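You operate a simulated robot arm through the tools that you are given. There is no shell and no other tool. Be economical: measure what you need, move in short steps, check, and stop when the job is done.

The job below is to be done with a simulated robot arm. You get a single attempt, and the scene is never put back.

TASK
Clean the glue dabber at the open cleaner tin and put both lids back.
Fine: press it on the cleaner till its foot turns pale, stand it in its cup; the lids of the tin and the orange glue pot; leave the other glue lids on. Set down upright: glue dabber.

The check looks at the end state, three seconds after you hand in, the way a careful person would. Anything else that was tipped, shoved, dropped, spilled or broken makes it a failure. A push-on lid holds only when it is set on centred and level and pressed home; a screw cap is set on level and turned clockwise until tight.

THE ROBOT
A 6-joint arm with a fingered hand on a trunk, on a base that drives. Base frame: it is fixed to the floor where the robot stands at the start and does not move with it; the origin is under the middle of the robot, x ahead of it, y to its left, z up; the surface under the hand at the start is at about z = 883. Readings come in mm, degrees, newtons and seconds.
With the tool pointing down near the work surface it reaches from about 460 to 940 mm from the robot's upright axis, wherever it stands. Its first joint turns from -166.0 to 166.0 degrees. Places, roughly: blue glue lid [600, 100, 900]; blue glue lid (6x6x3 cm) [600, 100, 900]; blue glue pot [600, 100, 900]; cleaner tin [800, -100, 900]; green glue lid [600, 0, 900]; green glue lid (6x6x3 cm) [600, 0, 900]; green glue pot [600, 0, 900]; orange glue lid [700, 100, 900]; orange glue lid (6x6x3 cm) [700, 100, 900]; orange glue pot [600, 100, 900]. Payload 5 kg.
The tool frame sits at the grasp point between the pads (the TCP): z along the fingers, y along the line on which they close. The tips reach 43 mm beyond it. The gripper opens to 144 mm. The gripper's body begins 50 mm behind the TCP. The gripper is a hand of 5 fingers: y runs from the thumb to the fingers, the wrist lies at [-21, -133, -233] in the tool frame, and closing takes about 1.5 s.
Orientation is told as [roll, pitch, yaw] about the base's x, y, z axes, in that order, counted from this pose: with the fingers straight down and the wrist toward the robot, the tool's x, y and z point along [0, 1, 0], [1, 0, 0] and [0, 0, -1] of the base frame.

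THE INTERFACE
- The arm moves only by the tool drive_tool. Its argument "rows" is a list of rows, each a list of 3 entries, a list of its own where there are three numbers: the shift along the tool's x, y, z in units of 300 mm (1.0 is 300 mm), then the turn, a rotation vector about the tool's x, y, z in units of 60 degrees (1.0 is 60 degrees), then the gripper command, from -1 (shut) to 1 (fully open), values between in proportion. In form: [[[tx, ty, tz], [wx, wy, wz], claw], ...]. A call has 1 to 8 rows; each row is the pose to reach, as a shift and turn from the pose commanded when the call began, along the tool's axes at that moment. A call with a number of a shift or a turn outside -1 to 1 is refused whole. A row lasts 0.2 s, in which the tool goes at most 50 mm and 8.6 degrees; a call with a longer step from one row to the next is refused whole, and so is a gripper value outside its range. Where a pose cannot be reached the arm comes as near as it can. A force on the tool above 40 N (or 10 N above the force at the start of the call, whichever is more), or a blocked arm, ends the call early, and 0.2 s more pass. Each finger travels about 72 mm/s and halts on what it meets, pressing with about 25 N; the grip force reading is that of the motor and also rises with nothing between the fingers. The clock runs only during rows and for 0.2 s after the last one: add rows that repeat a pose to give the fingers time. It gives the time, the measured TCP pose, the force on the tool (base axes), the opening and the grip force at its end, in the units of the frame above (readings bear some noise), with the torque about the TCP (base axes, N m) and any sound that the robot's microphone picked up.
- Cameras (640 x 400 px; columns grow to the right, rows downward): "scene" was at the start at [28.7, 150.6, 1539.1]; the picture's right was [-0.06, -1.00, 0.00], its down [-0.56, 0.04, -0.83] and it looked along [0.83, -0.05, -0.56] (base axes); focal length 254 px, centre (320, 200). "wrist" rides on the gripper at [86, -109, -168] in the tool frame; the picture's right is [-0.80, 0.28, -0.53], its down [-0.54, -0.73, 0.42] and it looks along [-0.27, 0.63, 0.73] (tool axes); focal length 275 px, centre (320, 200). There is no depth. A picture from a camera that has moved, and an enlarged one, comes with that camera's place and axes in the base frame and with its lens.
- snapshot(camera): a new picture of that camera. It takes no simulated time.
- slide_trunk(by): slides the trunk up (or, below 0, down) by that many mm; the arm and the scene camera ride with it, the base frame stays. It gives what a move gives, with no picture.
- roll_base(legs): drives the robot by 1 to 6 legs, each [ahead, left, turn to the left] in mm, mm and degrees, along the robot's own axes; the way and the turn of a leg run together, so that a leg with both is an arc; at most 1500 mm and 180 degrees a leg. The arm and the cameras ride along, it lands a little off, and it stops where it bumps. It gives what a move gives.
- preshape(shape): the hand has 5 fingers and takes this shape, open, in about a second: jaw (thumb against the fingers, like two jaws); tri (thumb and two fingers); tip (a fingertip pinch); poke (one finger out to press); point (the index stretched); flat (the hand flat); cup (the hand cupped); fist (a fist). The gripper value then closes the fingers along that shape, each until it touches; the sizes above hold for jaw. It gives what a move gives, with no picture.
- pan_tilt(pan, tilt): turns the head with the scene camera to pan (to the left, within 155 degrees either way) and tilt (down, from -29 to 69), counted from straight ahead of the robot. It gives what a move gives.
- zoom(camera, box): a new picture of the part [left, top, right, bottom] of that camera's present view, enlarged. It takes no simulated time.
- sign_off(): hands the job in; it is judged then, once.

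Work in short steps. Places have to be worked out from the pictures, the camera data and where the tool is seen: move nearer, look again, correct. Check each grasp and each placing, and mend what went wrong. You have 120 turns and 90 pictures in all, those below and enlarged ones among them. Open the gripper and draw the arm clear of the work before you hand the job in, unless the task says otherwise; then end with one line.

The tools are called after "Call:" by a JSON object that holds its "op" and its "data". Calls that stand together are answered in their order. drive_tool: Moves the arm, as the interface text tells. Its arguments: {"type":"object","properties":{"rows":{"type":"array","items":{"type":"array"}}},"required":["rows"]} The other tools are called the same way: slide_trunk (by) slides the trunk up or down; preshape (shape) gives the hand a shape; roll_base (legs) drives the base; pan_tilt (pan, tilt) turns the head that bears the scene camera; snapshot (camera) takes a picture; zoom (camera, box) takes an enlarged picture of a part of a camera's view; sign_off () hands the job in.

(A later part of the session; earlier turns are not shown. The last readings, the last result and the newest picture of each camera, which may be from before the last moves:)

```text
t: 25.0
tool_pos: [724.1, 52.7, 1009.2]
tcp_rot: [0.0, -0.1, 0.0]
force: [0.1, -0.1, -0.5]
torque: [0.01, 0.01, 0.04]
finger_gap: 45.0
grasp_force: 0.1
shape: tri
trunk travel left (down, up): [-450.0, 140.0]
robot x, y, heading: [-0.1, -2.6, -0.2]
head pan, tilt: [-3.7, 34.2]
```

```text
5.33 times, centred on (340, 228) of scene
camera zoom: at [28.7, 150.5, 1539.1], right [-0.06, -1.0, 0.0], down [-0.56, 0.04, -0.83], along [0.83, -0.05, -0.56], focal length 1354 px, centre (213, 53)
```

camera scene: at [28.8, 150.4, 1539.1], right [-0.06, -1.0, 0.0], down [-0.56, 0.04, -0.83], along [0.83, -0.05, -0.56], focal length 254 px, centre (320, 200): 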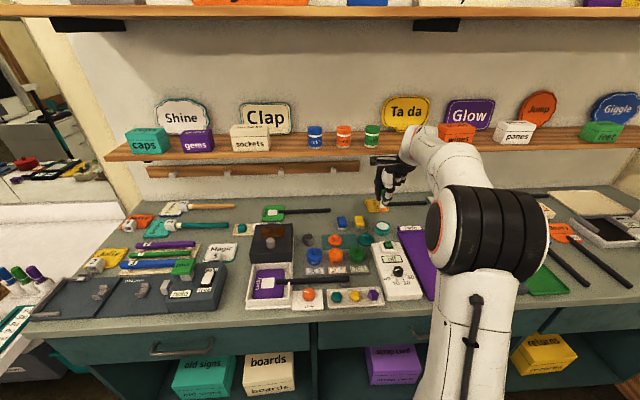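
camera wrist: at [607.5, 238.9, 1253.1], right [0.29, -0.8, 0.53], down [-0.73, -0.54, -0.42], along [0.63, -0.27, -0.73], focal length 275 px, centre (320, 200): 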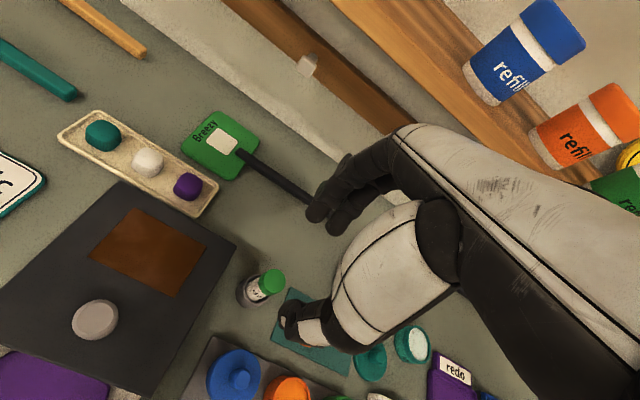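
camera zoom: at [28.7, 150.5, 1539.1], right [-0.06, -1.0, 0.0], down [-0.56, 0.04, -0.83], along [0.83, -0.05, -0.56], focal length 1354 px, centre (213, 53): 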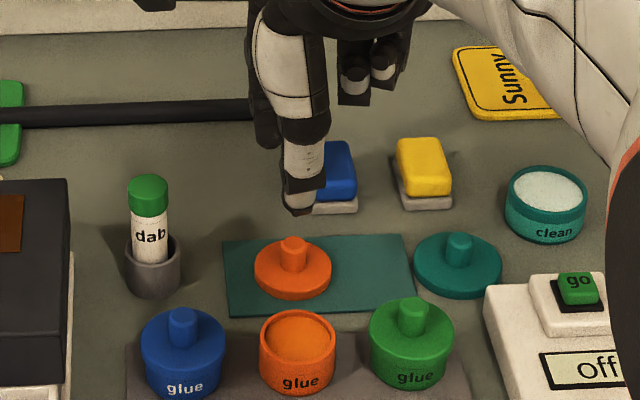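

Estimates of the knob average to (722,52). Lower with fingers straddling it to TCP z≈939.

Call:
{"op": "drive_tool", "data": {"rows": [[[-0.002, -0.006, 0.08], [0, 0, 0], -0.38], [[-0.002, -0.006, 0.16], [0, 0, 0], -0.38], [[-0.002, -0.006, 0.2], [0, 0, 0], -0.38], [[-0.002, -0.006, 0.234], [0, 0, 0], -0.38], [[-0.002, -0.006, 0.234], [0, 0, 0], -0.38]]}}

Call:
{"op": "zoom", "data": {"camera": "wrist", "box": [200, 180, 400, 340]}}

Call:
{"op": "zoom", "data": {"camera": "scene", "box": [310, 200, 370, 245]}}

```text
t: 26.2
tool_pos: [719.8, 54.7, 941.1]
tcp_rot: [0.1, 0.0, 0.0]
force: [-0.6, 0.7, 0.3]
torque: [-0.01, 0.02, 0.0]
finger_gap: 45.2
grasp_force: 0.1
shape: tri
trunk travel left (down, up): [-450.0, 140.0]
robot x, y, heading: [3.5, 1.6, -0.0]
head pan, tilt: [-3.7, 34.2]
```

```text
2.50 times, centred on (300, 260) of wrist
camera zoom: at [611.5, 140.4, 1108.6], right [0.28, -0.8, 0.53], down [-0.73, -0.54, -0.42], along [0.63, -0.27, -0.73], focal length 688 px, centre (370, 50)
```

zoom: 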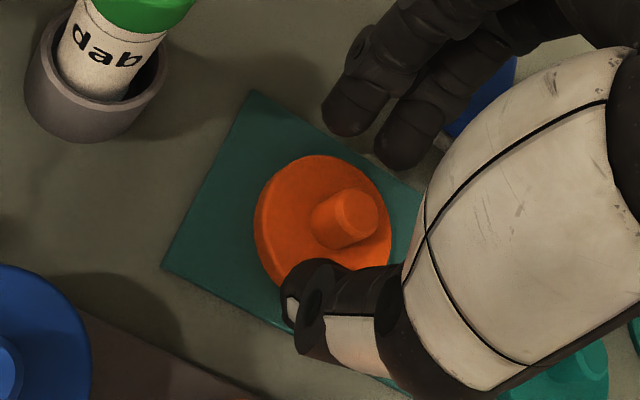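

```text
8.89 times, centred on (340, 222) of scene
camera zoom: at [28.7, 150.6, 1539.1], right [-0.06, -1.0, 0.0], down [-0.56, 0.04, -0.83], along [0.83, -0.05, -0.56], focal length 2257 px, centre (142, 0)
```

zoom: 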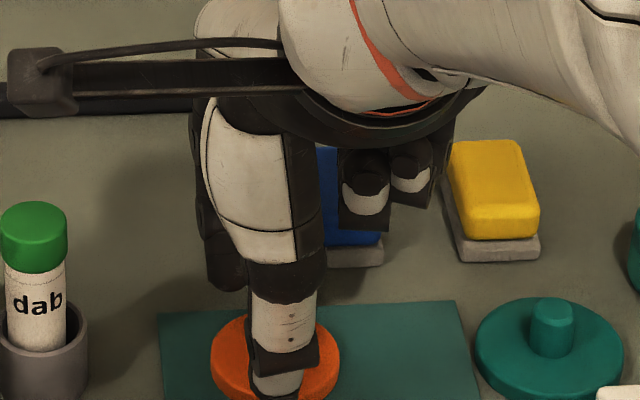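

Knob reads (718,51) from the wrist view, so nudge −2.5 mm in y, 2 mm lower, and close.

Call:
{"op": "drive_tool", "data": {"rows": [[[-0.009, -0.004, 0.006], [0, 0, 0], -0.38], [[-0.009, -0.004, 0.006], [0, 0, 0], -0.55], [[-0.009, -0.004, 0.006], [0, 0, 0], -0.7], [[-0.009, -0.004, 0.006], [0, 0, 0], -0.85], [[-0.009, -0.004, 0.006], [0, 0, 0], -1], [[-0.009, -0.004, 0.006], [0, 0, 0], -1], [[-0.009, -0.004, 0.006], [0, 0, 0], -1]]}}

Call:
{"op": "zoom", "data": {"camera": "wrist", "box": [200, 180, 400, 340]}}

```text
t: 27.8
tool_pos: [717.9, 50.9, 939.5]
tcp_rot: [0.0, 0.0, 0.0]
force: [0.5, 0.1, -0.5]
torque: [-0.02, 0.01, 0.01]
finger_gap: 7.1
grasp_force: 25.1
shape: tri
trunk travel left (down, up): [-450.0, 140.0]
robot x, y, heading: [-3.4, 1.0, -0.3]
head pan, tilt: [-3.7, 34.2]
```

```text
2.50 times, centred on (300, 260) of wrist
camera zoom: at [610.9, 136.9, 1106.9], right [0.28, -0.8, 0.53], down [-0.73, -0.54, -0.42], along [0.63, -0.27, -0.73], focal length 688 px, centre (370, 50)
```

zoom: 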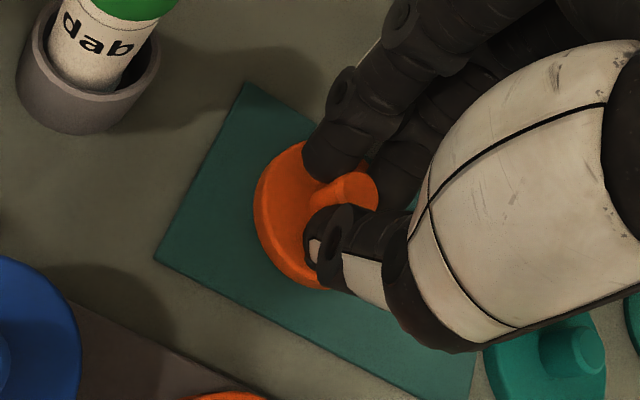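

The knob is gripped. Lift and check that the lid hangs level.

Call:
{"op": "drive_tool", "data": {"rows": [[[0, 0, -0.04], [0, 0, 0], -1], [[0, 0, -0.1], [0, 0, 0], -1], [[0, 0, -0.17], [0, 0, 0], -1], [[0, 0, -0.25], [0, 0, 0], -1], [[0, 0, -0.25], [0, 0, 0], -1]]}}

Call:
{"op": "zoom", "data": {"camera": "wrist", "box": [160, 200, 400, 380]}}

Call:
{"op": "zoom", "data": {"camera": "scene", "box": [290, 190, 390, 265]}}

```text
t: 29.0
tool_pos: [720.5, 50.8, 1014.3]
tcp_rot: [0.0, 0.0, 0.0]
force: [-0.1, 0.2, 0.3]
torque: [0.01, -0.02, 0.0]
finger_gap: 6.9
grasp_force: 24.9
shape: tri
trunk travel left (down, up): [-450.0, 140.0]
robot x, y, heading: [1.8, 1.3, -0.0]
head pan, tilt: [-3.7, 34.2]
```

```text
2.22 times, centred on (280, 290) of wrist
camera zoom: at [611.4, 136.7, 1182.1], right [0.28, -0.8, 0.53], down [-0.73, -0.54, -0.42], along [0.63, -0.27, -0.73], focal length 612 px, centre (409, 0)
```

zoom: 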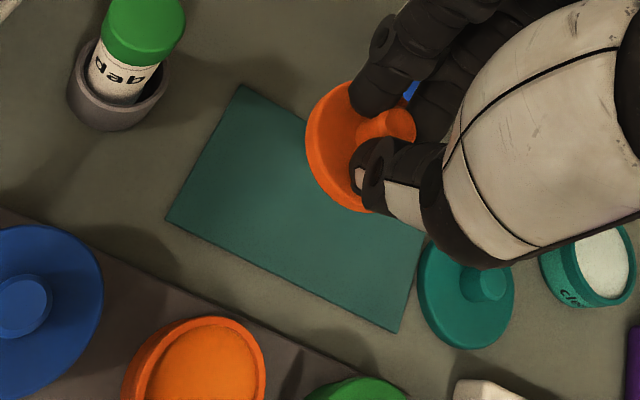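

```text
5.33 times, centred on (340, 228) of scene
camera zoom: at [28.5, 150.6, 1539.1], right [-0.06, -1.0, 0.0], down [-0.56, 0.04, -0.83], along [0.83, -0.05, -0.56], focal length 1354 px, centre (213, 53)
```

zoom: 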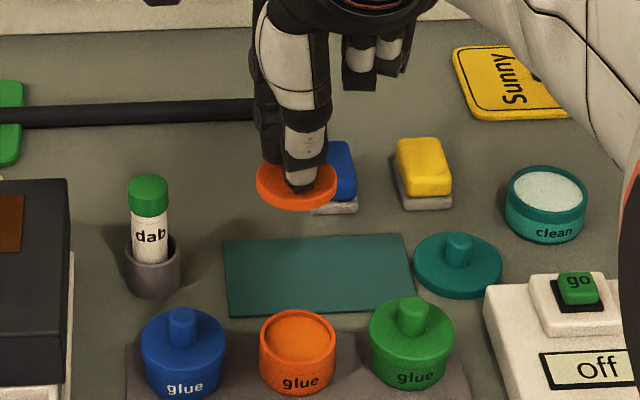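

Lid hangs level. The pot centre is about (635,61) with rim z≈919. Move over it, staying high, to compare lid and pot.

Call:
{"op": "drive_tool", "data": {"rows": [[[0.006, -0.07, -0.01], [0, 0, 0], -1], [[0.012, -0.14, -0.01], [0, 0, 0], -1], [[0.02, -0.22, -0.01], [0, 0, 0], -1], [[0.027, -0.278, -0.01], [0, 0, 0], -1], [[0.027, -0.278, -0.01], [0, 0, 0], -1]]}}

Call:
{"op": "zoom", "data": {"camera": "wrist", "box": [200, 200, 400, 340]}}

Call:
{"op": "zoom", "data": {"camera": "scene", "box": [290, 200, 390, 275]}}

```text
t: 30.2
tool_pos: [635.8, 58.5, 1019.4]
tcp_rot: [0.0, 0.0, 0.1]
force: [-0.4, 1.6, -0.8]
torque: [0.03, -0.01, 0.02]
finger_gap: 7.0
grasp_force: 24.9
shape: tri
trunk travel left (down, up): [-450.0, 140.0]
robot x, y, heading: [-1.4, 1.6, -0.0]
head pan, tilt: [-3.7, 34.2]
```

```text
2.86 times, centred on (300, 270) of wrist
camera zoom: at [527.1, 145.3, 1185.5], right [0.28, -0.8, 0.53], down [-0.73, -0.54, -0.42], along [0.63, -0.27, -0.73], focal length 786 px, centre (377, 0)
```

zoom: 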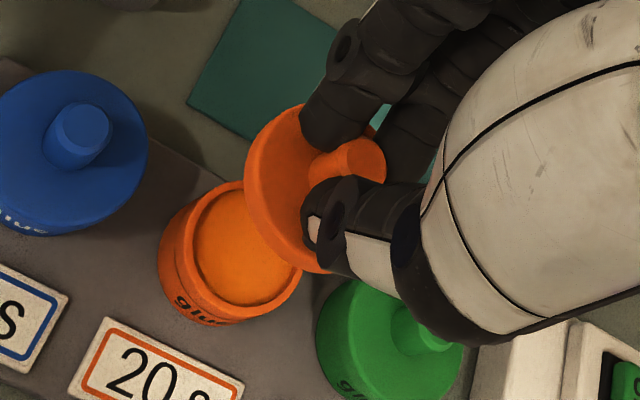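

```text
5.33 times, centred on (340, 238) of scene
camera zoom: at [28.5, 150.6, 1539.1], right [-0.06, -1.0, 0.0], down [-0.56, 0.04, -0.83], along [0.83, -0.05, -0.56], focal length 1354 px, centre (213, 0)
```

zoom: 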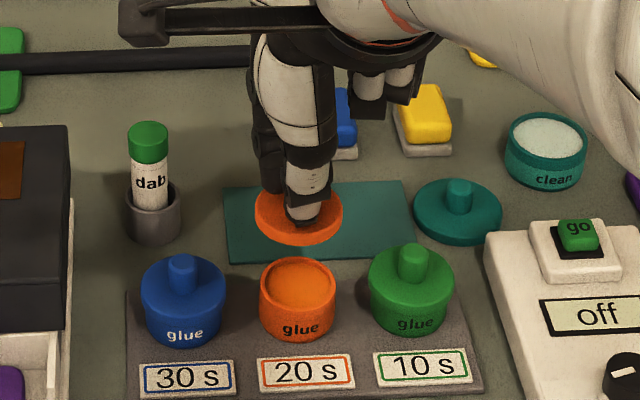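

Comparing lid and pot in both views, the pot centre is at ≈(626.5,59.5) in tool terms, 9 mm nearer. Shift and lower to ~10 mm above the rim.

Call:
{"op": "drive_tool", "data": {"rows": [[[0.003, -0.031, 0], [0, 0, 0], -1], [[0.003, -0.031, 0.05], [0, 0, 0], -1], [[0.003, -0.031, 0.09], [0, 0, 0], -1], [[0.003, -0.031, 0.113], [0, 0, 0], -1], [[0.003, -0.031, 0.113], [0, 0, 0], -1]]}}

Call:
{"op": "zoom", "data": {"camera": "wrist", "box": [240, 210, 380, 310]}}

Call:
{"op": "zoom", "data": {"camera": "scene", "box": [310, 230, 370, 275]}}

```text
t: 31.4
tool_pos: [627.2, 60.0, 980.7]
tcp_rot: [0.0, 0.0, 0.0]
force: [0.6, 0.9, 0.2]
torque: [-0.05, -0.05, -0.03]
finger_gap: 7.1
grasp_force: 24.6
shape: tri
trunk travel left (down, up): [-450.0, 140.0]
robot x, y, heading: [0.9, -1.0, 0.1]
head pan, tilt: [-3.7, 34.2]
```

```text
4.00 times, centred on (310, 260) of wrist
camera zoom: at [518.2, 145.0, 1149.2], right [0.28, -0.8, 0.53], down [-0.73, -0.54, -0.42], along [0.63, -0.27, -0.73], focal length 1101 px, centre (360, -40)
```

zoom: 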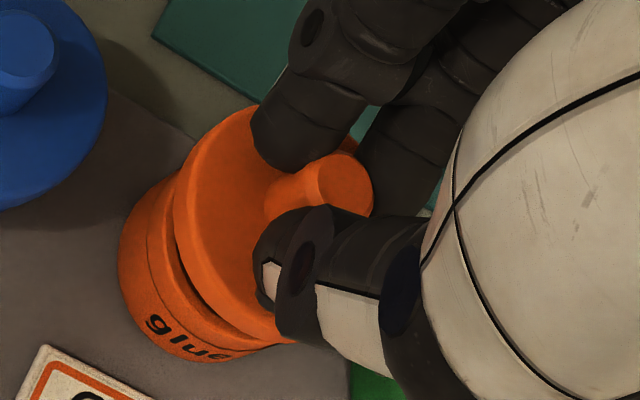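

```text
8.89 times, centred on (340, 252) of scene
camera zoom: at [28.6, 150.6, 1539.1], right [-0.06, -1.0, 0.0], down [-0.56, 0.04, -0.83], along [0.83, -0.05, -0.56], focal length 2257 px, centre (142, -267)
```

zoom: 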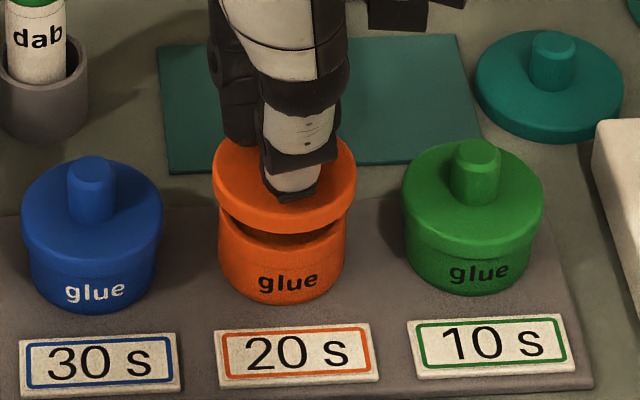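

Lid is just above the rim and nearly concentric. Lower slowly until it touches.

Call:
{"op": "drive_tool", "data": {"rows": [[[0.002, 0, 0.008], [0, 0, 0], -1], [[0.002, 0, 0.014], [0, 0, 0], -1], [[0.002, 0, 0.02], [0, 0, 0], -1], [[0.002, 0, 0.026], [0, 0, 0], -1], [[0.002, 0, 0.03], [0, 0, 0], -1], [[0.002, 0, 0.03], [0, 0, 0], -1]]}}

Call:
{"op": "zoom", "data": {"camera": "scene", "box": [310, 230, 370, 275]}}

```text
t: 32.8
tool_pos: [628.1, 59.9, 973.5]
tcp_rot: [0.0, 0.0, 0.1]
force: [-0.8, 0.3, -1.3]
torque: [-0.02, -0.02, 0.03]
finger_gap: 6.8
grasp_force: 25.1
shape: tri
trunk travel left (down, up): [-450.0, 140.0]
robot x, y, heading: [1.5, -1.7, 0.3]
head pan, tilt: [-3.7, 34.2]
```

```text
8.89 times, centred on (340, 252) of scene
camera zoom: at [28.6, 150.6, 1539.1], right [-0.06, -1.0, 0.0], down [-0.56, 0.04, -0.83], along [0.83, -0.05, -0.56], focal length 2257 px, centre (142, -267)
```

zoom: 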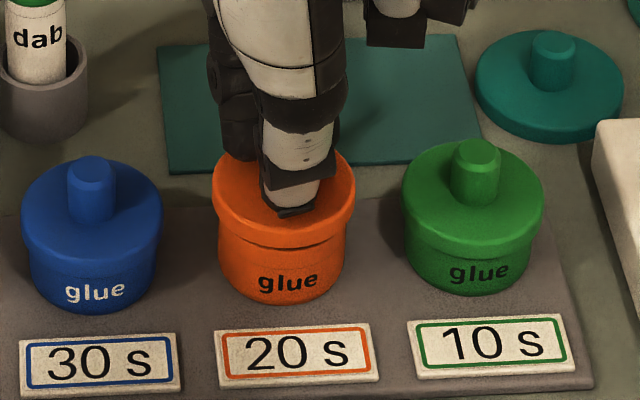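

Almost seated and no force yet. A close-up to compare its edge with the closed neighbours.

Call:
{"op": "zoom", "data": {"camera": "scene", "box": [310, 243, 374, 273]}}

Call:
{"op": "zoom", "data": {"camera": "wrist", "box": [240, 210, 380, 310]}}

```text
10.00 times, centred on (342, 258) of scene
camera zoom: at [28.6, 150.6, 1539.1], right [-0.06, -1.0, 0.0], down [-0.56, 0.04, -0.83], along [0.83, -0.05, -0.56], focal length 2539 px, centre (100, -380)
```

zoom: 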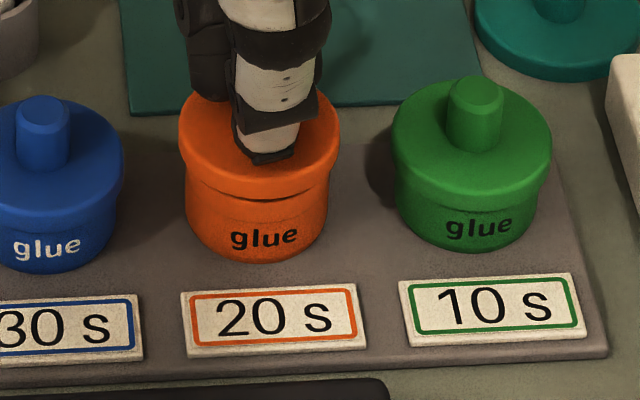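

```text
4.00 times, centred on (310, 260) of wrist
camera zoom: at [518.9, 144.9, 1140.7], right [0.28, -0.8, 0.53], down [-0.73, -0.54, -0.42], along [0.63, -0.27, -0.73], focal length 1101 px, centre (360, -40)
```

zoom: 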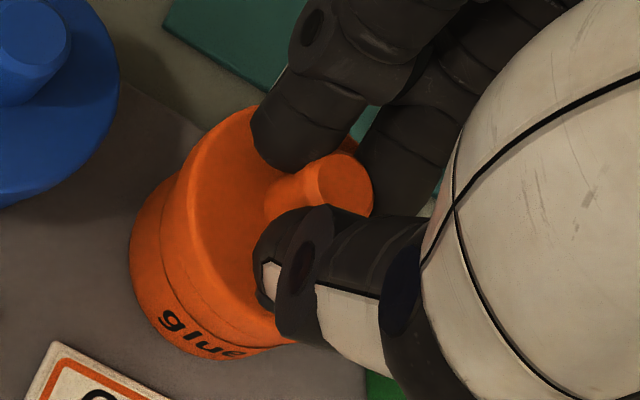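

Alignment looks good; continue down slowly to feel for contact and pressing home.

Call:
{"op": "drive_tool", "data": {"rows": [[[0, 0, 0.006], [0, 0, 0], -1], [[0, 0, 0.012], [0, 0, 0], -1], [[0, 0, 0.018], [0, 0, 0], -1], [[0, 0, 0.024], [0, 0, 0], -1], [[0, 0, 0.024], [0, 0, 0], -1]]}}

Call:
{"op": "zoom", "data": {"camera": "scene", "box": [310, 243, 374, 273]}}

```text
t: 34.0
tool_pos: [628.3, 60.3, 969.4]
tcp_rot: [0.1, -0.3, 0.1]
force: [-5.6, 0.8, 25.5]
torque: [0.07, 0.68, 0.04]
finger_gap: 7.4
grasp_force: 25.3
shape: tri
trunk travel left (down, up): [-450.0, 140.0]
robot x, y, heading: [0.8, -4.2, 0.2]
head pan, tilt: [-3.7, 34.2]
```

```text
10.00 times, centred on (342, 258) of scene
camera zoom: at [26.1, 150.5, 1539.5], right [-0.06, -1.0, 0.0], down [-0.56, 0.04, -0.83], along [0.83, -0.05, -0.56], focal length 2539 px, centre (100, -380)
```

zoom: 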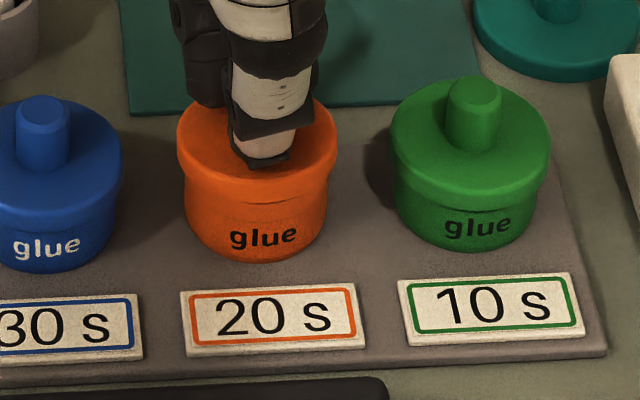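

25 N contact, bearing more on the near side. I'll press slightly further within the limit and see if it goes home.

Call:
{"op": "drive_tool", "data": {"rows": [[[0, 0.003, 0.005], [0, 0, 0], -1], [[0, 0.006, 0.01], [0, 0, 0], -1], [[0, 0.008, 0.014], [0, 0, 0], -1], [[0, 0.008, 0.014], [0, 0, 0], -1]]}}

Call:
{"op": "zoom", "data": {"camera": "scene", "box": [310, 243, 374, 273]}}

Call:
{"op": "zoom", "data": {"camera": "wrist", "box": [240, 210, 380, 310]}}

```text
t: 34.5
tool_pos: [629.8, 60.4, 968.9]
tcp_rot: [0.1, -0.5, 0.1]
force: [-11.7, 1.4, 16.2]
torque: [0.08, 0.85, -0.02]
finger_gap: 7.9
grasp_force: 25.2
shape: tri
trunk travel left (down, up): [-450.0, 140.0]
robot x, y, heading: [-0.1, 0.6, 0.1]
head pan, tilt: [-3.7, 34.2]
stopped in row 2: the force on the tool passed its limit at 43 N (the readings are from after the stop); the commanded pose is now the measured one
```

```text
10.00 times, centred on (342, 258) of scene
camera zoom: at [25.5, 150.6, 1538.9], right [-0.06, -1.0, 0.0], down [-0.56, 0.04, -0.83], along [0.83, -0.05, -0.56], focal length 2539 px, centre (100, -380)
```

zoom: 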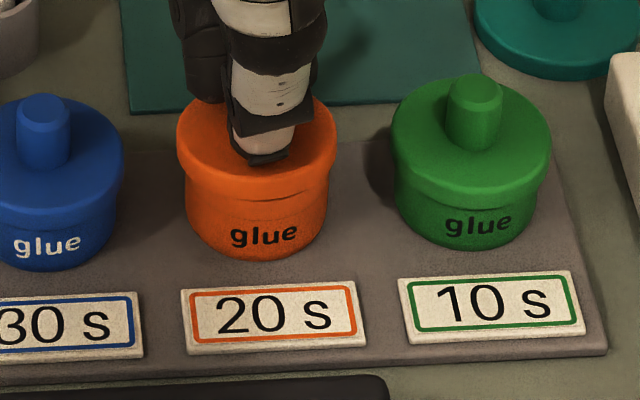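

```text
4.00 times, centred on (310, 260) of wrist
camera zoom: at [519.6, 145.8, 1135.9], right [0.28, -0.8, 0.53], down [-0.72, -0.54, -0.43], along [0.63, -0.27, -0.73], focal length 1101 px, centre (360, -40)
```

zoom: 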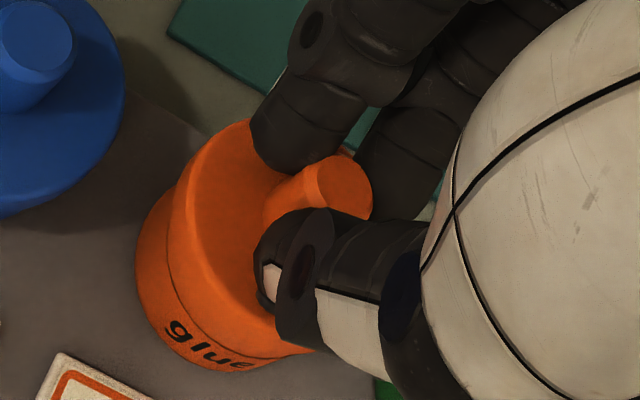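

The limit was reached. I'll let go gently, rise and see how the lid sits.

Call:
{"op": "drive_tool", "data": {"rows": [[[0, -0.003, -0.004], [0.008, 0, 0], -1], [[0, -0.003, -0.004], [0.008, 0, 0], -0.8], [[0, -0.003, -0.004], [0.008, 0, 0], -0.6], [[0, -0.003, -0.004], [0.008, 0, 0], -0.4], [[0, -0.003, -0.004], [0.008, 0, 0], -0.4]]}}

Call:
{"op": "drive_tool", "data": {"rows": [[[0, 0, -0.06], [0, 0, 0], -0.4], [[0, 0, -0.14], [0, 0, 0], -0.4], [[0, 0, -0.22], [0, 0, 0], -0.4], [[0, 0, -0.22], [0, 0, 0], -0.4]]}}

Call:
{"op": "zoom", "data": {"camera": "scene", "box": [305, 238, 375, 275]}}

Call:
{"op": "zoom", "data": {"camera": "wrist", "box": [200, 220, 340, 320]}}

```text
t: 35.7
tool_pos: [630.1, 60.2, 967.5]
tcp_rot: [0.2, 0.3, 0.1]
force: [0.3, 0.1, -0.2]
torque: [0.02, -0.02, 0.02]
finger_gap: 42.6
grasp_force: 0.0
shape: tri
trunk travel left (down, up): [-450.0, 140.0]
robot x, y, heading: [-4.7, -2.9, 0.1]
head pan, tilt: [-3.7, 34.2]
```

```text
t: 36.7
tool_pos: [631.9, 59.1, 1032.9]
tcp_rot: [0.1, 0.2, 0.1]
force: [0.5, -0.4, 0.6]
torque: [-0.03, 0.03, -0.03]
finger_gap: 42.9
grasp_force: 0.0
shape: tri
trunk travel left (down, up): [-450.0, 140.0]
robot x, y, heading: [-0.5, 1.8, 0.1]
head pan, tilt: [-3.7, 34.2]
```

```text
9.14 times, centred on (340, 256) of scene
camera zoom: at [28.3, 150.6, 1539.1], right [-0.06, -1.0, 0.0], down [-0.56, 0.04, -0.83], along [0.83, -0.05, -0.56], focal length 2322 px, centre (137, -317)
```

zoom: 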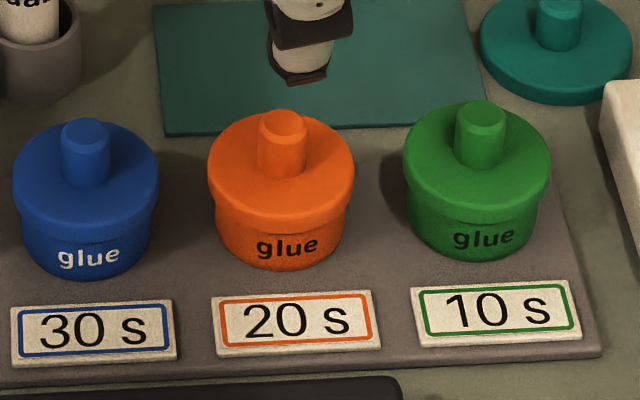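

```text
4.00 times, centred on (270, 270) of wrist
camera zoom: at [524.4, 145.0, 1201.0], right [0.29, -0.8, 0.53], down [-0.73, -0.54, -0.42], along [0.62, -0.27, -0.73], focal length 1101 px, centre (520, -80)
```

zoom: 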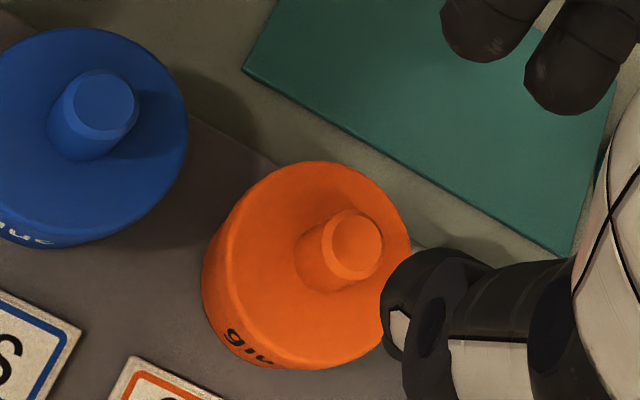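

The orange lid matches its closed neighbours in height and centring. I'll make sure it's home with a firm central press on the knob using closed fingertips.

Call:
{"op": "drive_tool", "data": {"rows": [[[0, -0.007, 0], [-0.003, -0.002, 0], -0.6], [[0, -0.007, 0], [-0.003, -0.002, 0], -0.8], [[0, -0.007, 0], [-0.003, -0.002, 0], -1], [[0, -0.007, 0.04], [-0.003, -0.002, 0], -1], [[0, -0.007, 0.08], [-0.003, -0.002, 0], -1], [[0, -0.007, 0.12], [-0.003, -0.002, 0], -1], [[0, -0.007, 0.13], [-0.003, -0.002, 0], -1]]}}

Call:
{"op": "zoom", "data": {"camera": "scene", "box": [305, 230, 375, 275]}}

Call:
{"op": "zoom", "data": {"camera": "wrist", "box": [240, 210, 380, 310]}}

```text
t: 38.3
tool_pos: [626.4, 59.9, 994.9]
tcp_rot: [0.0, 0.0, 0.1]
force: [-0.2, -0.6, -0.4]
torque: [0.02, 0.0, -0.01]
finger_gap: 0.2
grasp_force: 25.0
shape: tri
trunk travel left (down, up): [-450.0, 140.0]
robot x, y, heading: [-0.2, 2.2, -0.1]
head pan, tilt: [-3.7, 34.2]
```

```text
8.89 times, centred on (340, 252) of scene
camera zoom: at [28.5, 150.6, 1539.1], right [-0.06, -1.0, 0.0], down [-0.56, 0.04, -0.83], along [0.83, -0.05, -0.56], focal length 2257 px, centre (142, -267)
```

zoom: 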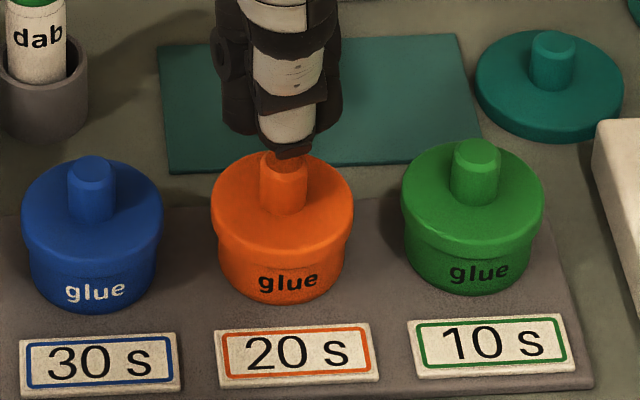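

```text
4.00 times, centred on (310, 260) of wrist
camera zoom: at [519.8, 146.1, 1162.4], right [0.29, -0.8, 0.53], down [-0.73, -0.54, -0.42], along [0.63, -0.27, -0.73], focal length 1101 px, centre (360, -40)
```

zoom: 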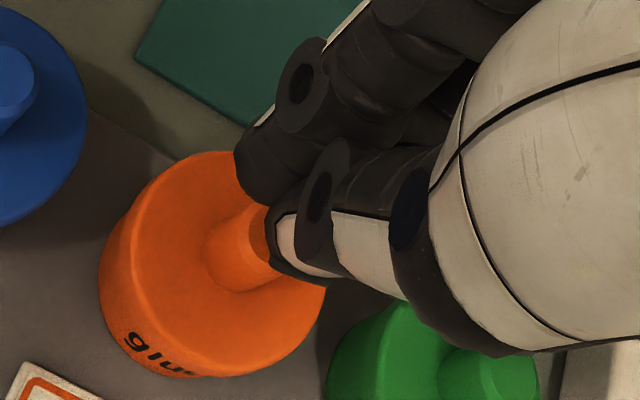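

Fingertips are just above the knob. Press down in small steps.

Call:
{"op": "drive_tool", "data": {"rows": [[[0, 0, 0.02], [0, 0, 0], -1], [[0, 0, 0.035], [0, 0, 0], -1], [[0, 0, 0.045], [0, 0, 0], -1], [[0, 0, 0.055], [0, 0, 0], -1], [[0, 0, 0.063], [0, 0, 0], -1], [[0, 0, 0.07], [0, 0, 0], -1], [[0, 0, 0.077], [0, 0, 0], -1]]}}

Call:
{"op": "zoom", "data": {"camera": "scene", "box": [305, 230, 375, 275]}}

```text
t: 39.8
tool_pos: [630.1, 59.7, 981.3]
tcp_rot: [-0.1, -0.9, 0.1]
force: [-8.7, -0.8, 16.7]
torque: [-0.14, 0.42, -0.02]
finger_gap: 0.0
grasp_force: 24.9
shape: tri
trunk travel left (down, up): [-450.0, 140.0]
robot x, y, heading: [-3.5, -2.3, 0.2]
head pan, tilt: [-3.7, 34.2]
heard: snap
stopped in row 7: the force on the tool passed its limit at 42 N (the readings are from after the stop); the commanded pose is now the measured one
```

```text
8.89 times, centred on (340, 252) of scene
camera zoom: at [25.9, 150.4, 1539.0], right [-0.06, -1.0, 0.0], down [-0.56, 0.04, -0.83], along [0.83, -0.05, -0.56], focal length 2257 px, centre (142, -267)
```

zoom: 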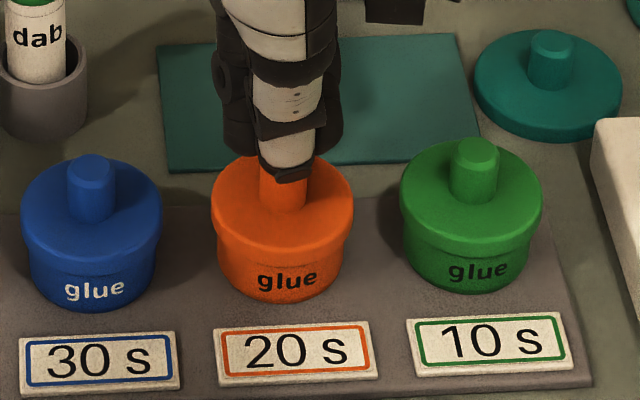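

A snap was heard: the orange lid is home. Rise, level the hand and move over the teal lid (≈(716,-63)) with the hand at ~45 mm.

Call:
{"op": "drive_tool", "data": {"rows": [[[0, -0.005, -0.08], [0.015, 0.002, 0], -1], [[0, 0, -0.2], [0.015, 0.002, 0], -1], [[-0.08, 0.06, -0.22], [0.015, 0.002, 0], -0.8], [[-0.18, 0.13, -0.22], [0.015, 0.002, 0], -0.6], [[-0.28, 0.2, -0.22], [0.015, 0.002, 0], -0.38], [[-0.38, 0.26, -0.18], [0.015, 0.002, 0], -0.38], [[-0.41, 0.287, -0.12], [0.015, 0.002, 0], -0.38], [[-0.41, 0.287, -0.1], [0.015, 0.002, 0], -0.38]]}}

Call:
{"op": "zoom", "data": {"camera": "wrist", "box": [200, 180, 400, 340]}}

Call:
{"op": "zoom", "data": {"camera": "scene", "box": [320, 195, 420, 270]}}

```text
t: 41.6
tool_pos: [716.7, -62.7, 1010.9]
tcp_rot: [0.1, 0.2, 0.1]
force: [0.1, -0.3, -0.5]
torque: [-0.03, 0.04, -0.02]
finger_gap: 44.3
grasp_force: 0.1
shape: tri
trunk travel left (down, up): [-450.0, 140.0]
robot x, y, heading: [-0.5, -1.2, -0.1]
head pan, tilt: [-3.7, 34.2]
```

```text
2.50 times, centred on (300, 260) of wrist
camera zoom: at [609.8, 22.8, 1179.4], right [0.29, -0.8, 0.53], down [-0.73, -0.54, -0.42], along [0.62, -0.27, -0.74], focal length 688 px, centre (370, 50)
```

zoom: 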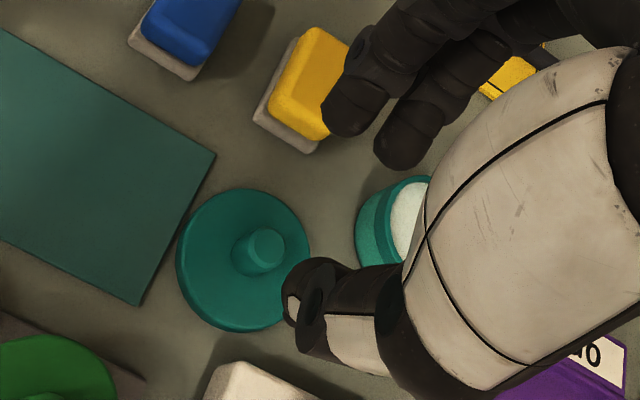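

```text
5.33 times, centred on (370, 232) of scene
camera zoom: at [28.6, 150.5, 1539.1], right [-0.06, -1.0, 0.0], down [-0.56, 0.04, -0.83], along [0.83, -0.05, -0.56], focal length 1354 px, centre (53, 27)
```

zoom: 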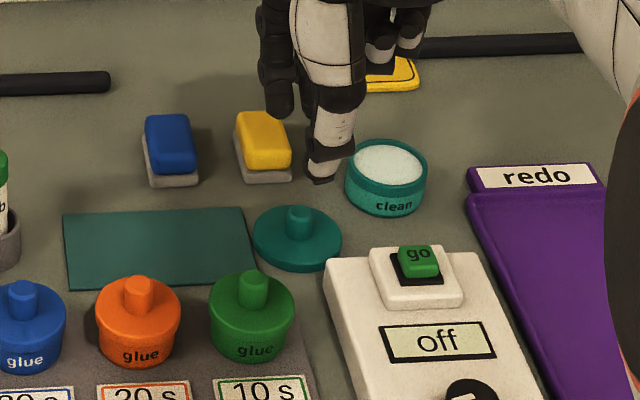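

Knob at ≈(715.5,-64). Descend with fingers straddling and close on it.

Call:
{"op": "drive_tool", "data": {"rows": [[[-0.004, -0.004, 0.08], [-0.003, -0.002, 0], -0.38], [[-0.004, -0.004, 0.16], [-0.003, -0.002, 0], -0.38], [[-0.004, -0.004, 0.21], [-0.003, -0.002, 0], -0.38], [[-0.004, -0.004, 0.24], [-0.003, -0.002, 0], -0.38], [[-0.004, -0.004, 0.24], [-0.003, -0.002, 0], -0.38]]}}

Call:
{"op": "zoom", "data": {"camera": "wrist", "box": [200, 180, 400, 340]}}

```text
t: 42.8
tool_pos: [715.7, -65.6, 936.6]
tcp_rot: [0.1, 0.1, 0.1]
force: [2.7, 2.5, 0.6]
torque: [0.04, 0.01, -0.04]
finger_gap: 44.0
grasp_force: 0.1
shape: tri
trunk travel left (down, up): [-450.0, 140.0]
robot x, y, heading: [-4.9, 1.3, 0.1]
head pan, tilt: [-3.7, 34.2]
```

```text
2.50 times, centred on (300, 260) of wrist
camera zoom: at [607.7, 20.4, 1104.0], right [0.29, -0.8, 0.53], down [-0.73, -0.54, -0.42], along [0.63, -0.27, -0.73], focal length 688 px, centre (370, 50)
```

zoom: 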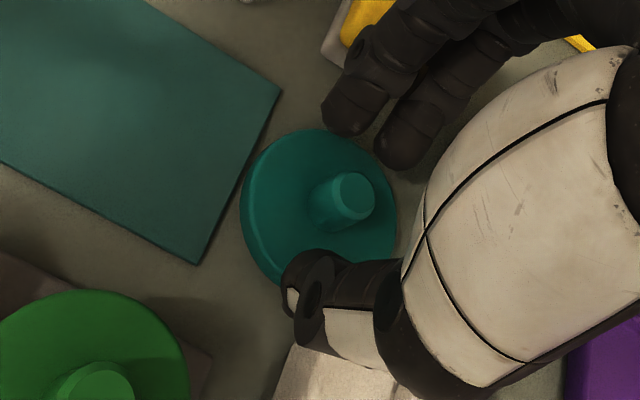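

The knob is centred between thumb and fingers. Raise a hair and close.

Call:
{"op": "drive_tool", "data": {"rows": [[[0, 0, -0.006], [0, 0, 0], -0.38], [[0, 0, -0.006], [0, 0, 0], -0.55], [[0, 0, -0.006], [0, 0, 0], -0.7], [[0, 0, -0.006], [0, 0, 0], -0.85], [[0, 0, -0.006], [0, 0, 0], -1], [[0, 0, -0.006], [0, 0, 0], -1], [[0, 0, -0.006], [0, 0, 0], -1]]}}

Call:
{"op": "drive_tool", "data": {"rows": [[[0, 0, -0.04], [0, 0, 0], -1], [[0, 0, -0.1], [0, 0, 0], -1], [[0, 0, -0.18], [0, 0, 0], -1], [[0, 0, -0.26], [0, 0, 0], -1], [[0, 0, -0.26], [0, 0, 0], -1]]}}

Call:
{"op": "zoom", "data": {"camera": "wrist", "box": [200, 180, 400, 340]}}

Call:
{"op": "zoom", "data": {"camera": "scene", "box": [320, 195, 420, 270]}}

```text
t: 44.4
tool_pos: [715.7, -66.1, 939.0]
tcp_rot: [0.1, 0.1, 0.1]
force: [0.3, 0.2, -0.2]
torque: [0.06, -0.04, -0.01]
finger_gap: 6.8
grasp_force: 25.3
shape: tri
trunk travel left (down, up): [-450.0, 140.0]
robot x, y, heading: [-1.9, -0.3, -0.4]
head pan, tilt: [-3.7, 34.2]
```

```text
t: 45.6
tool_pos: [717.2, -66.0, 1017.1]
tcp_rot: [0.0, 0.1, 0.1]
force: [0.2, -0.3, 0.5]
torque: [-0.03, -0.01, 0.01]
finger_gap: 6.9
grasp_force: 25.1
shape: tri
trunk travel left (down, up): [-450.0, 140.0]
robot x, y, heading: [2.0, 0.9, -0.1]
head pan, tilt: [-3.7, 34.2]
```

```text
2.50 times, centred on (300, 260) of wrist
camera zoom: at [608.6, 20.4, 1185.5], right [0.29, -0.8, 0.53], down [-0.73, -0.54, -0.42], along [0.63, -0.27, -0.73], focal length 688 px, centre (370, 50)
```

zoom: 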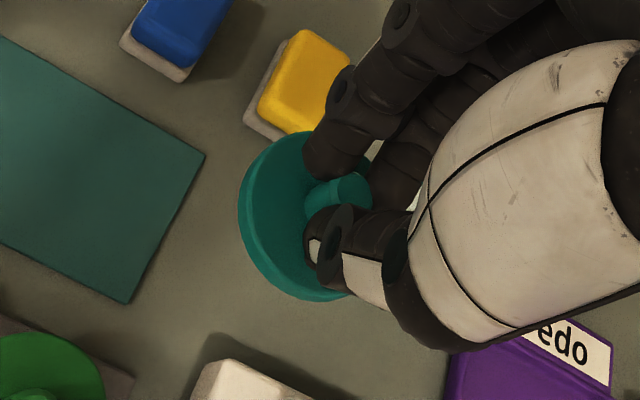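

```text
5.33 times, centred on (370, 232) of scene
camera zoom: at [28.3, 150.6, 1539.1], right [-0.06, -1.0, 0.0], down [-0.56, 0.04, -0.83], along [0.83, -0.05, -0.56], focal length 1354 px, centre (53, 27)
```

zoom: 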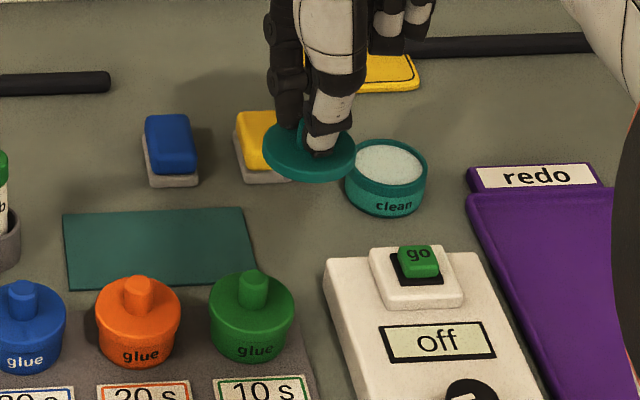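

Teal lid held level. Move over the tin at ≈(772.5,-138.5) and compare outlines.

Call:
{"op": "drive_tool", "data": {"rows": [[[-0.08, 0.06, 0], [0, 0, 0], -1], [[-0.16, 0.12, 0], [0, 0, 0], -1], [[-0.242, 0.184, 0], [0, 0, 0], -1], [[-0.242, 0.184, 0.05], [0, 0, 0], -1], [[-0.242, 0.184, 0.05], [0, 0, 0], -1]]}}

Call:
{"op": "zoom", "data": {"camera": "wrist", "box": [220, 200, 380, 320]}}

Call:
{"op": "zoom", "data": {"camera": "scene", "box": [350, 195, 420, 245]}}

```text
t: 46.8
tool_pos: [774.4, -139.1, 1002.8]
tcp_rot: [-0.1, 0.2, 0.1]
force: [-0.6, 0.1, -0.3]
torque: [0.02, -0.01, -0.02]
finger_gap: 6.8
grasp_force: 25.4
shape: tri
trunk travel left (down, up): [-450.0, 140.0]
robot x, y, heading: [-1.8, -3.4, -0.0]
head pan, tilt: [-3.7, 34.2]
```

```text
3.33 times, centred on (300, 260) of wrist
camera zoom: at [665.8, -51.5, 1170.3], right [0.29, -0.8, 0.53], down [-0.73, -0.54, -0.42], along [0.63, -0.27, -0.73], focal length 918 px, centre (387, 0)
```

zoom: 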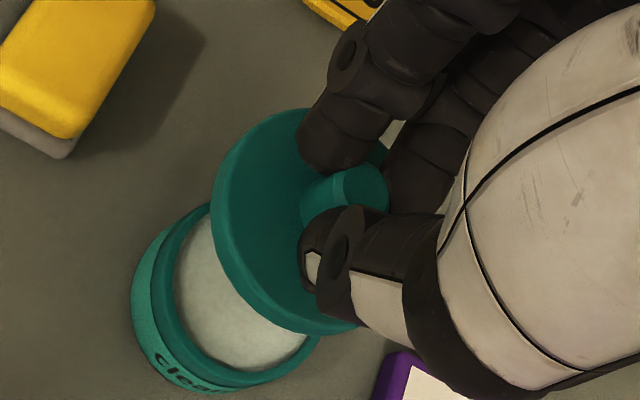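

```text
8.00 times, centred on (385, 220) of scene
camera zoom: at [28.5, 150.6, 1539.1], right [-0.06, -1.0, 0.0], down [-0.56, 0.04, -0.83], along [0.83, -0.05, -0.56], focal length 2032 px, centre (-200, 40)
```

zoom: 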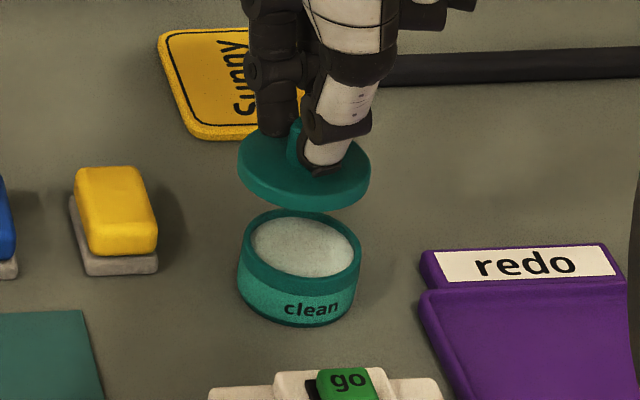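

The lid needs to move about −5 mm in x and −3.5 mm in y by both views. Correct and lower to ~10 mm above the rim.

Call:
{"op": "drive_tool", "data": {"rows": [[[-0.011, -0.018, 0], [-0.003, 0.001, 0], -1], [[-0.011, -0.018, 0.04], [-0.003, 0.001, 0], -1], [[-0.011, -0.018, 0.08], [-0.003, 0.001, 0], -1], [[-0.011, -0.018, 0.1], [-0.003, 0.001, 0], -1], [[-0.011, -0.018, 0.1], [-0.003, 0.001, 0], -1]]}}

Call:
{"op": "zoom", "data": {"camera": "wrist", "box": [240, 210, 380, 310]}}

Call:
{"op": "zoom", "data": {"camera": "scene", "box": [360, 205, 420, 243]}}

```text
t: 48.0
tool_pos: [768.2, -139.3, 972.6]
tcp_rot: [-0.1, -0.1, 0.2]
force: [-0.3, 0.1, 0.2]
torque: [-0.01, 0.03, -0.01]
finger_gap: 6.6
grasp_force: 25.1
shape: tri
trunk travel left (down, up): [-450.0, 140.0]
robot x, y, heading: [-1.2, -0.3, -0.1]
head pan, tilt: [-3.7, 34.2]
```

```text
4.00 times, centred on (310, 260) of wrist
camera zoom: at [659.2, -54.0, 1139.5], right [0.28, -0.8, 0.53], down [-0.72, -0.54, -0.42], along [0.63, -0.27, -0.73], focal length 1101 px, centre (360, -40)
```

zoom: 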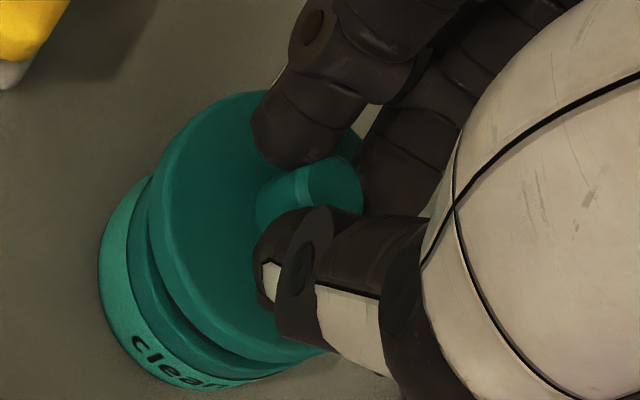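

```text
10.53 times, centred on (390, 224) of scene
camera zoom: at [28.5, 150.5, 1539.1], right [-0.06, -1.0, 0.0], down [-0.56, 0.04, -0.83], along [0.83, -0.05, -0.56], focal length 2673 px, centre (-417, -53)
```

zoom: 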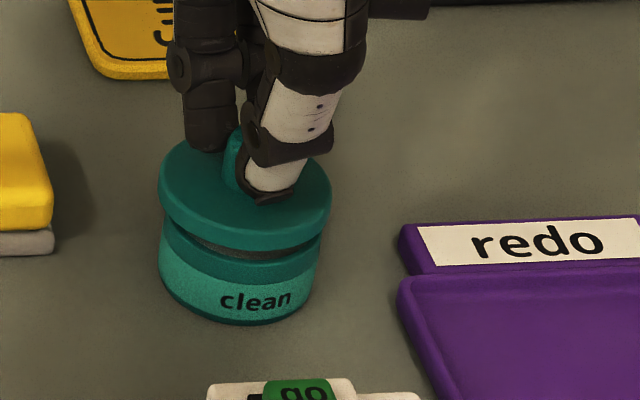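

Needs ~1.5 mm more in −y; lower another 6 mm and look again.

Call:
{"op": "drive_tool", "data": {"rows": [[[-0.005, 0, 0.008], [0, 0, 0], -1], [[-0.005, 0, 0.016], [0, 0, 0], -1], [[-0.005, 0, 0.02], [0, 0, 0], -1], [[-0.005, 0, 0.02], [0, 0, 0], -1]]}}

Call:
{"op": "zoom", "data": {"camera": "wrist", "box": [240, 210, 380, 310]}}

Call:
{"op": "zoom", "data": {"camera": "scene", "box": [360, 205, 420, 243]}}

```text
t: 49.0
tool_pos: [766.7, -140.5, 968.0]
tcp_rot: [0.0, -0.2, 0.1]
force: [1.6, -0.3, 5.5]
torque: [0.03, -0.01, 0.03]
finger_gap: 6.8
grasp_force: 25.0
shape: tri
trunk travel left (down, up): [-450.0, 140.0]
robot x, y, heading: [0.7, 1.3, 0.0]
head pan, tilt: [-3.7, 34.2]
```

```text
4.00 times, centred on (310, 260) of wrist
camera zoom: at [657.8, -56.1, 1134.6], right [0.28, -0.8, 0.53], down [-0.72, -0.54, -0.43], along [0.63, -0.27, -0.73], focal length 1101 px, centre (360, -40)
```

zoom: 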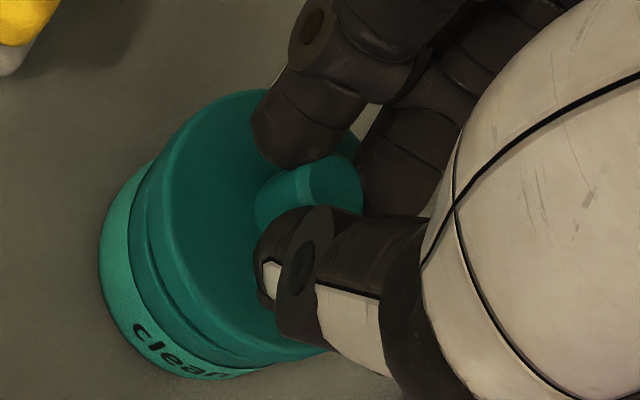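

```text
10.53 times, centred on (390, 224) of scene
camera zoom: at [28.2, 150.6, 1539.2], right [-0.06, -1.0, 0.0], down [-0.56, 0.04, -0.83], along [0.83, -0.05, -0.56], focal length 2673 px, centre (-417, -53)
```

zoom: 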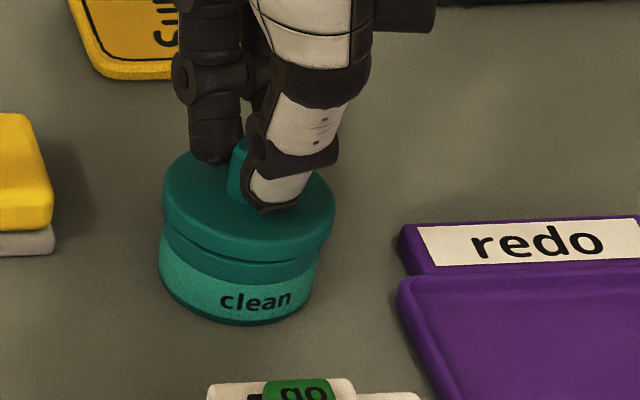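

Light contact (5.5 N). Careful comparison in both views says the lid should go −2.8 mm in x and +1.4 mm in y; lift slightly, shift, and touch down again.

Call:
{"op": "drive_tool", "data": {"rows": [[[0, 0, -0.013], [0.003, 0, 0], -1], [[0.005, -0.009, -0.013], [0.003, 0, 0], -1], [[0.005, -0.009, -0.013], [0.003, 0, 0], -1], [[0.005, -0.009, -0.004], [0.003, 0, 0], -1], [[0.005, -0.009, 0.002], [0.003, 0, 0], -1], [[0.005, -0.009, 0.002], [0.003, 0, 0], -1]]}}

Call:
{"op": "zoom", "data": {"camera": "wrist", "box": [240, 210, 380, 310]}}

Call:
{"op": "zoom", "data": {"camera": "scene", "box": [360, 205, 420, 243]}}

```text
t: 50.4
tool_pos: [762.9, -140.5, 966.7]
tcp_rot: [0.1, 0.1, 0.1]
force: [-0.2, 0.0, 0.0]
torque: [-0.02, -0.06, 0.02]
finger_gap: 6.8
grasp_force: 24.5
shape: tri
trunk travel left (down, up): [-450.0, 140.0]
robot x, y, heading: [-1.3, 0.8, -0.5]
head pan, tilt: [-3.7, 34.2]
```

```text
4.00 times, centred on (310, 260) of wrist
camera zoom: at [654.8, -54.6, 1133.9], right [0.29, -0.8, 0.53], down [-0.73, -0.54, -0.42], along [0.63, -0.27, -0.73], focal length 1101 px, centre (360, -40)
```

zoom: 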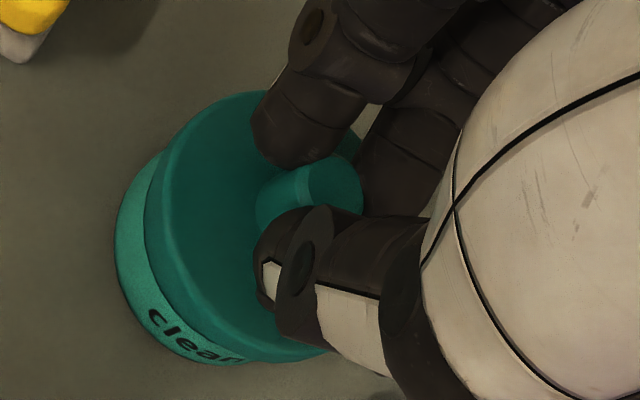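

```text
10.53 times, centred on (390, 224) of scene
camera zoom: at [28.5, 150.5, 1539.1], right [-0.06, -1.0, 0.0], down [-0.56, 0.04, -0.83], along [0.83, -0.05, -0.56], focal length 2673 px, centre (-417, -53)
```

zoom: 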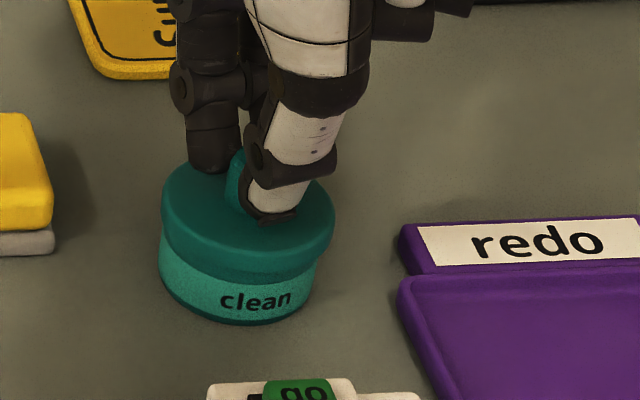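

No force now though it is lower than the earlier contact, so it fits better. A closer look at the rim line.

Call:
{"op": "zoom", "data": {"camera": "scene", "box": [370, 215, 402, 235]}}

```text
16.00 times, centred on (386, 225) of scene
camera zoom: at [28.5, 150.5, 1539.1], right [-0.06, -1.0, 0.0], down [-0.56, 0.04, -0.83], along [0.83, -0.05, -0.56], focal length 4063 px, centre (-736, -200)
```

zoom: 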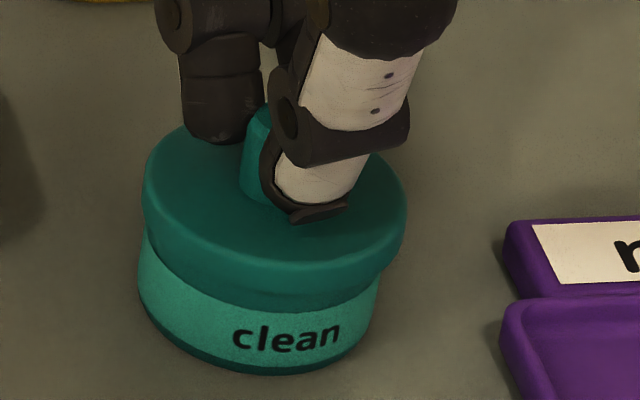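

Centring looks right now. Lower in small steps to seat it.

Call:
{"op": "drive_tool", "data": {"rows": [[[0, 0, 0.005], [0, 0, 0], -1], [[0, 0, 0.01], [0, 0, 0], -1], [[0, 0, 0.015], [0, 0, 0], -1], [[0, 0, 0.02], [0, 0, 0], -1], [[0, 0, 0.02], [0, 0, 0], -1]]}}

Call:
{"op": "zoom", "data": {"camera": "scene", "box": [370, 215, 402, 235]}}

```text
t: 51.6
tool_pos: [762.2, -139.5, 962.5]
tcp_rot: [0.0, -0.1, 0.1]
force: [-4.7, 0.9, 11.0]
torque: [0.07, 0.09, 0.0]
finger_gap: 7.0
grasp_force: 24.8
shape: tri
trunk travel left (down, up): [-450.0, 140.0]
robot x, y, heading: [-4.2, 2.2, -0.0]
head pan, tilt: [-3.7, 34.2]
heard: snap
```

```text
16.00 times, centred on (386, 225) of scene
camera zoom: at [27.0, 150.8, 1539.3], right [-0.06, -1.0, 0.0], down [-0.56, 0.04, -0.83], along [0.83, -0.05, -0.56], focal length 4063 px, centre (-736, -200)
```

zoom: 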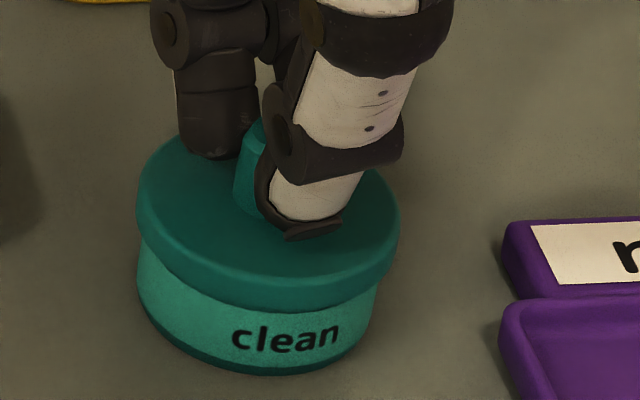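

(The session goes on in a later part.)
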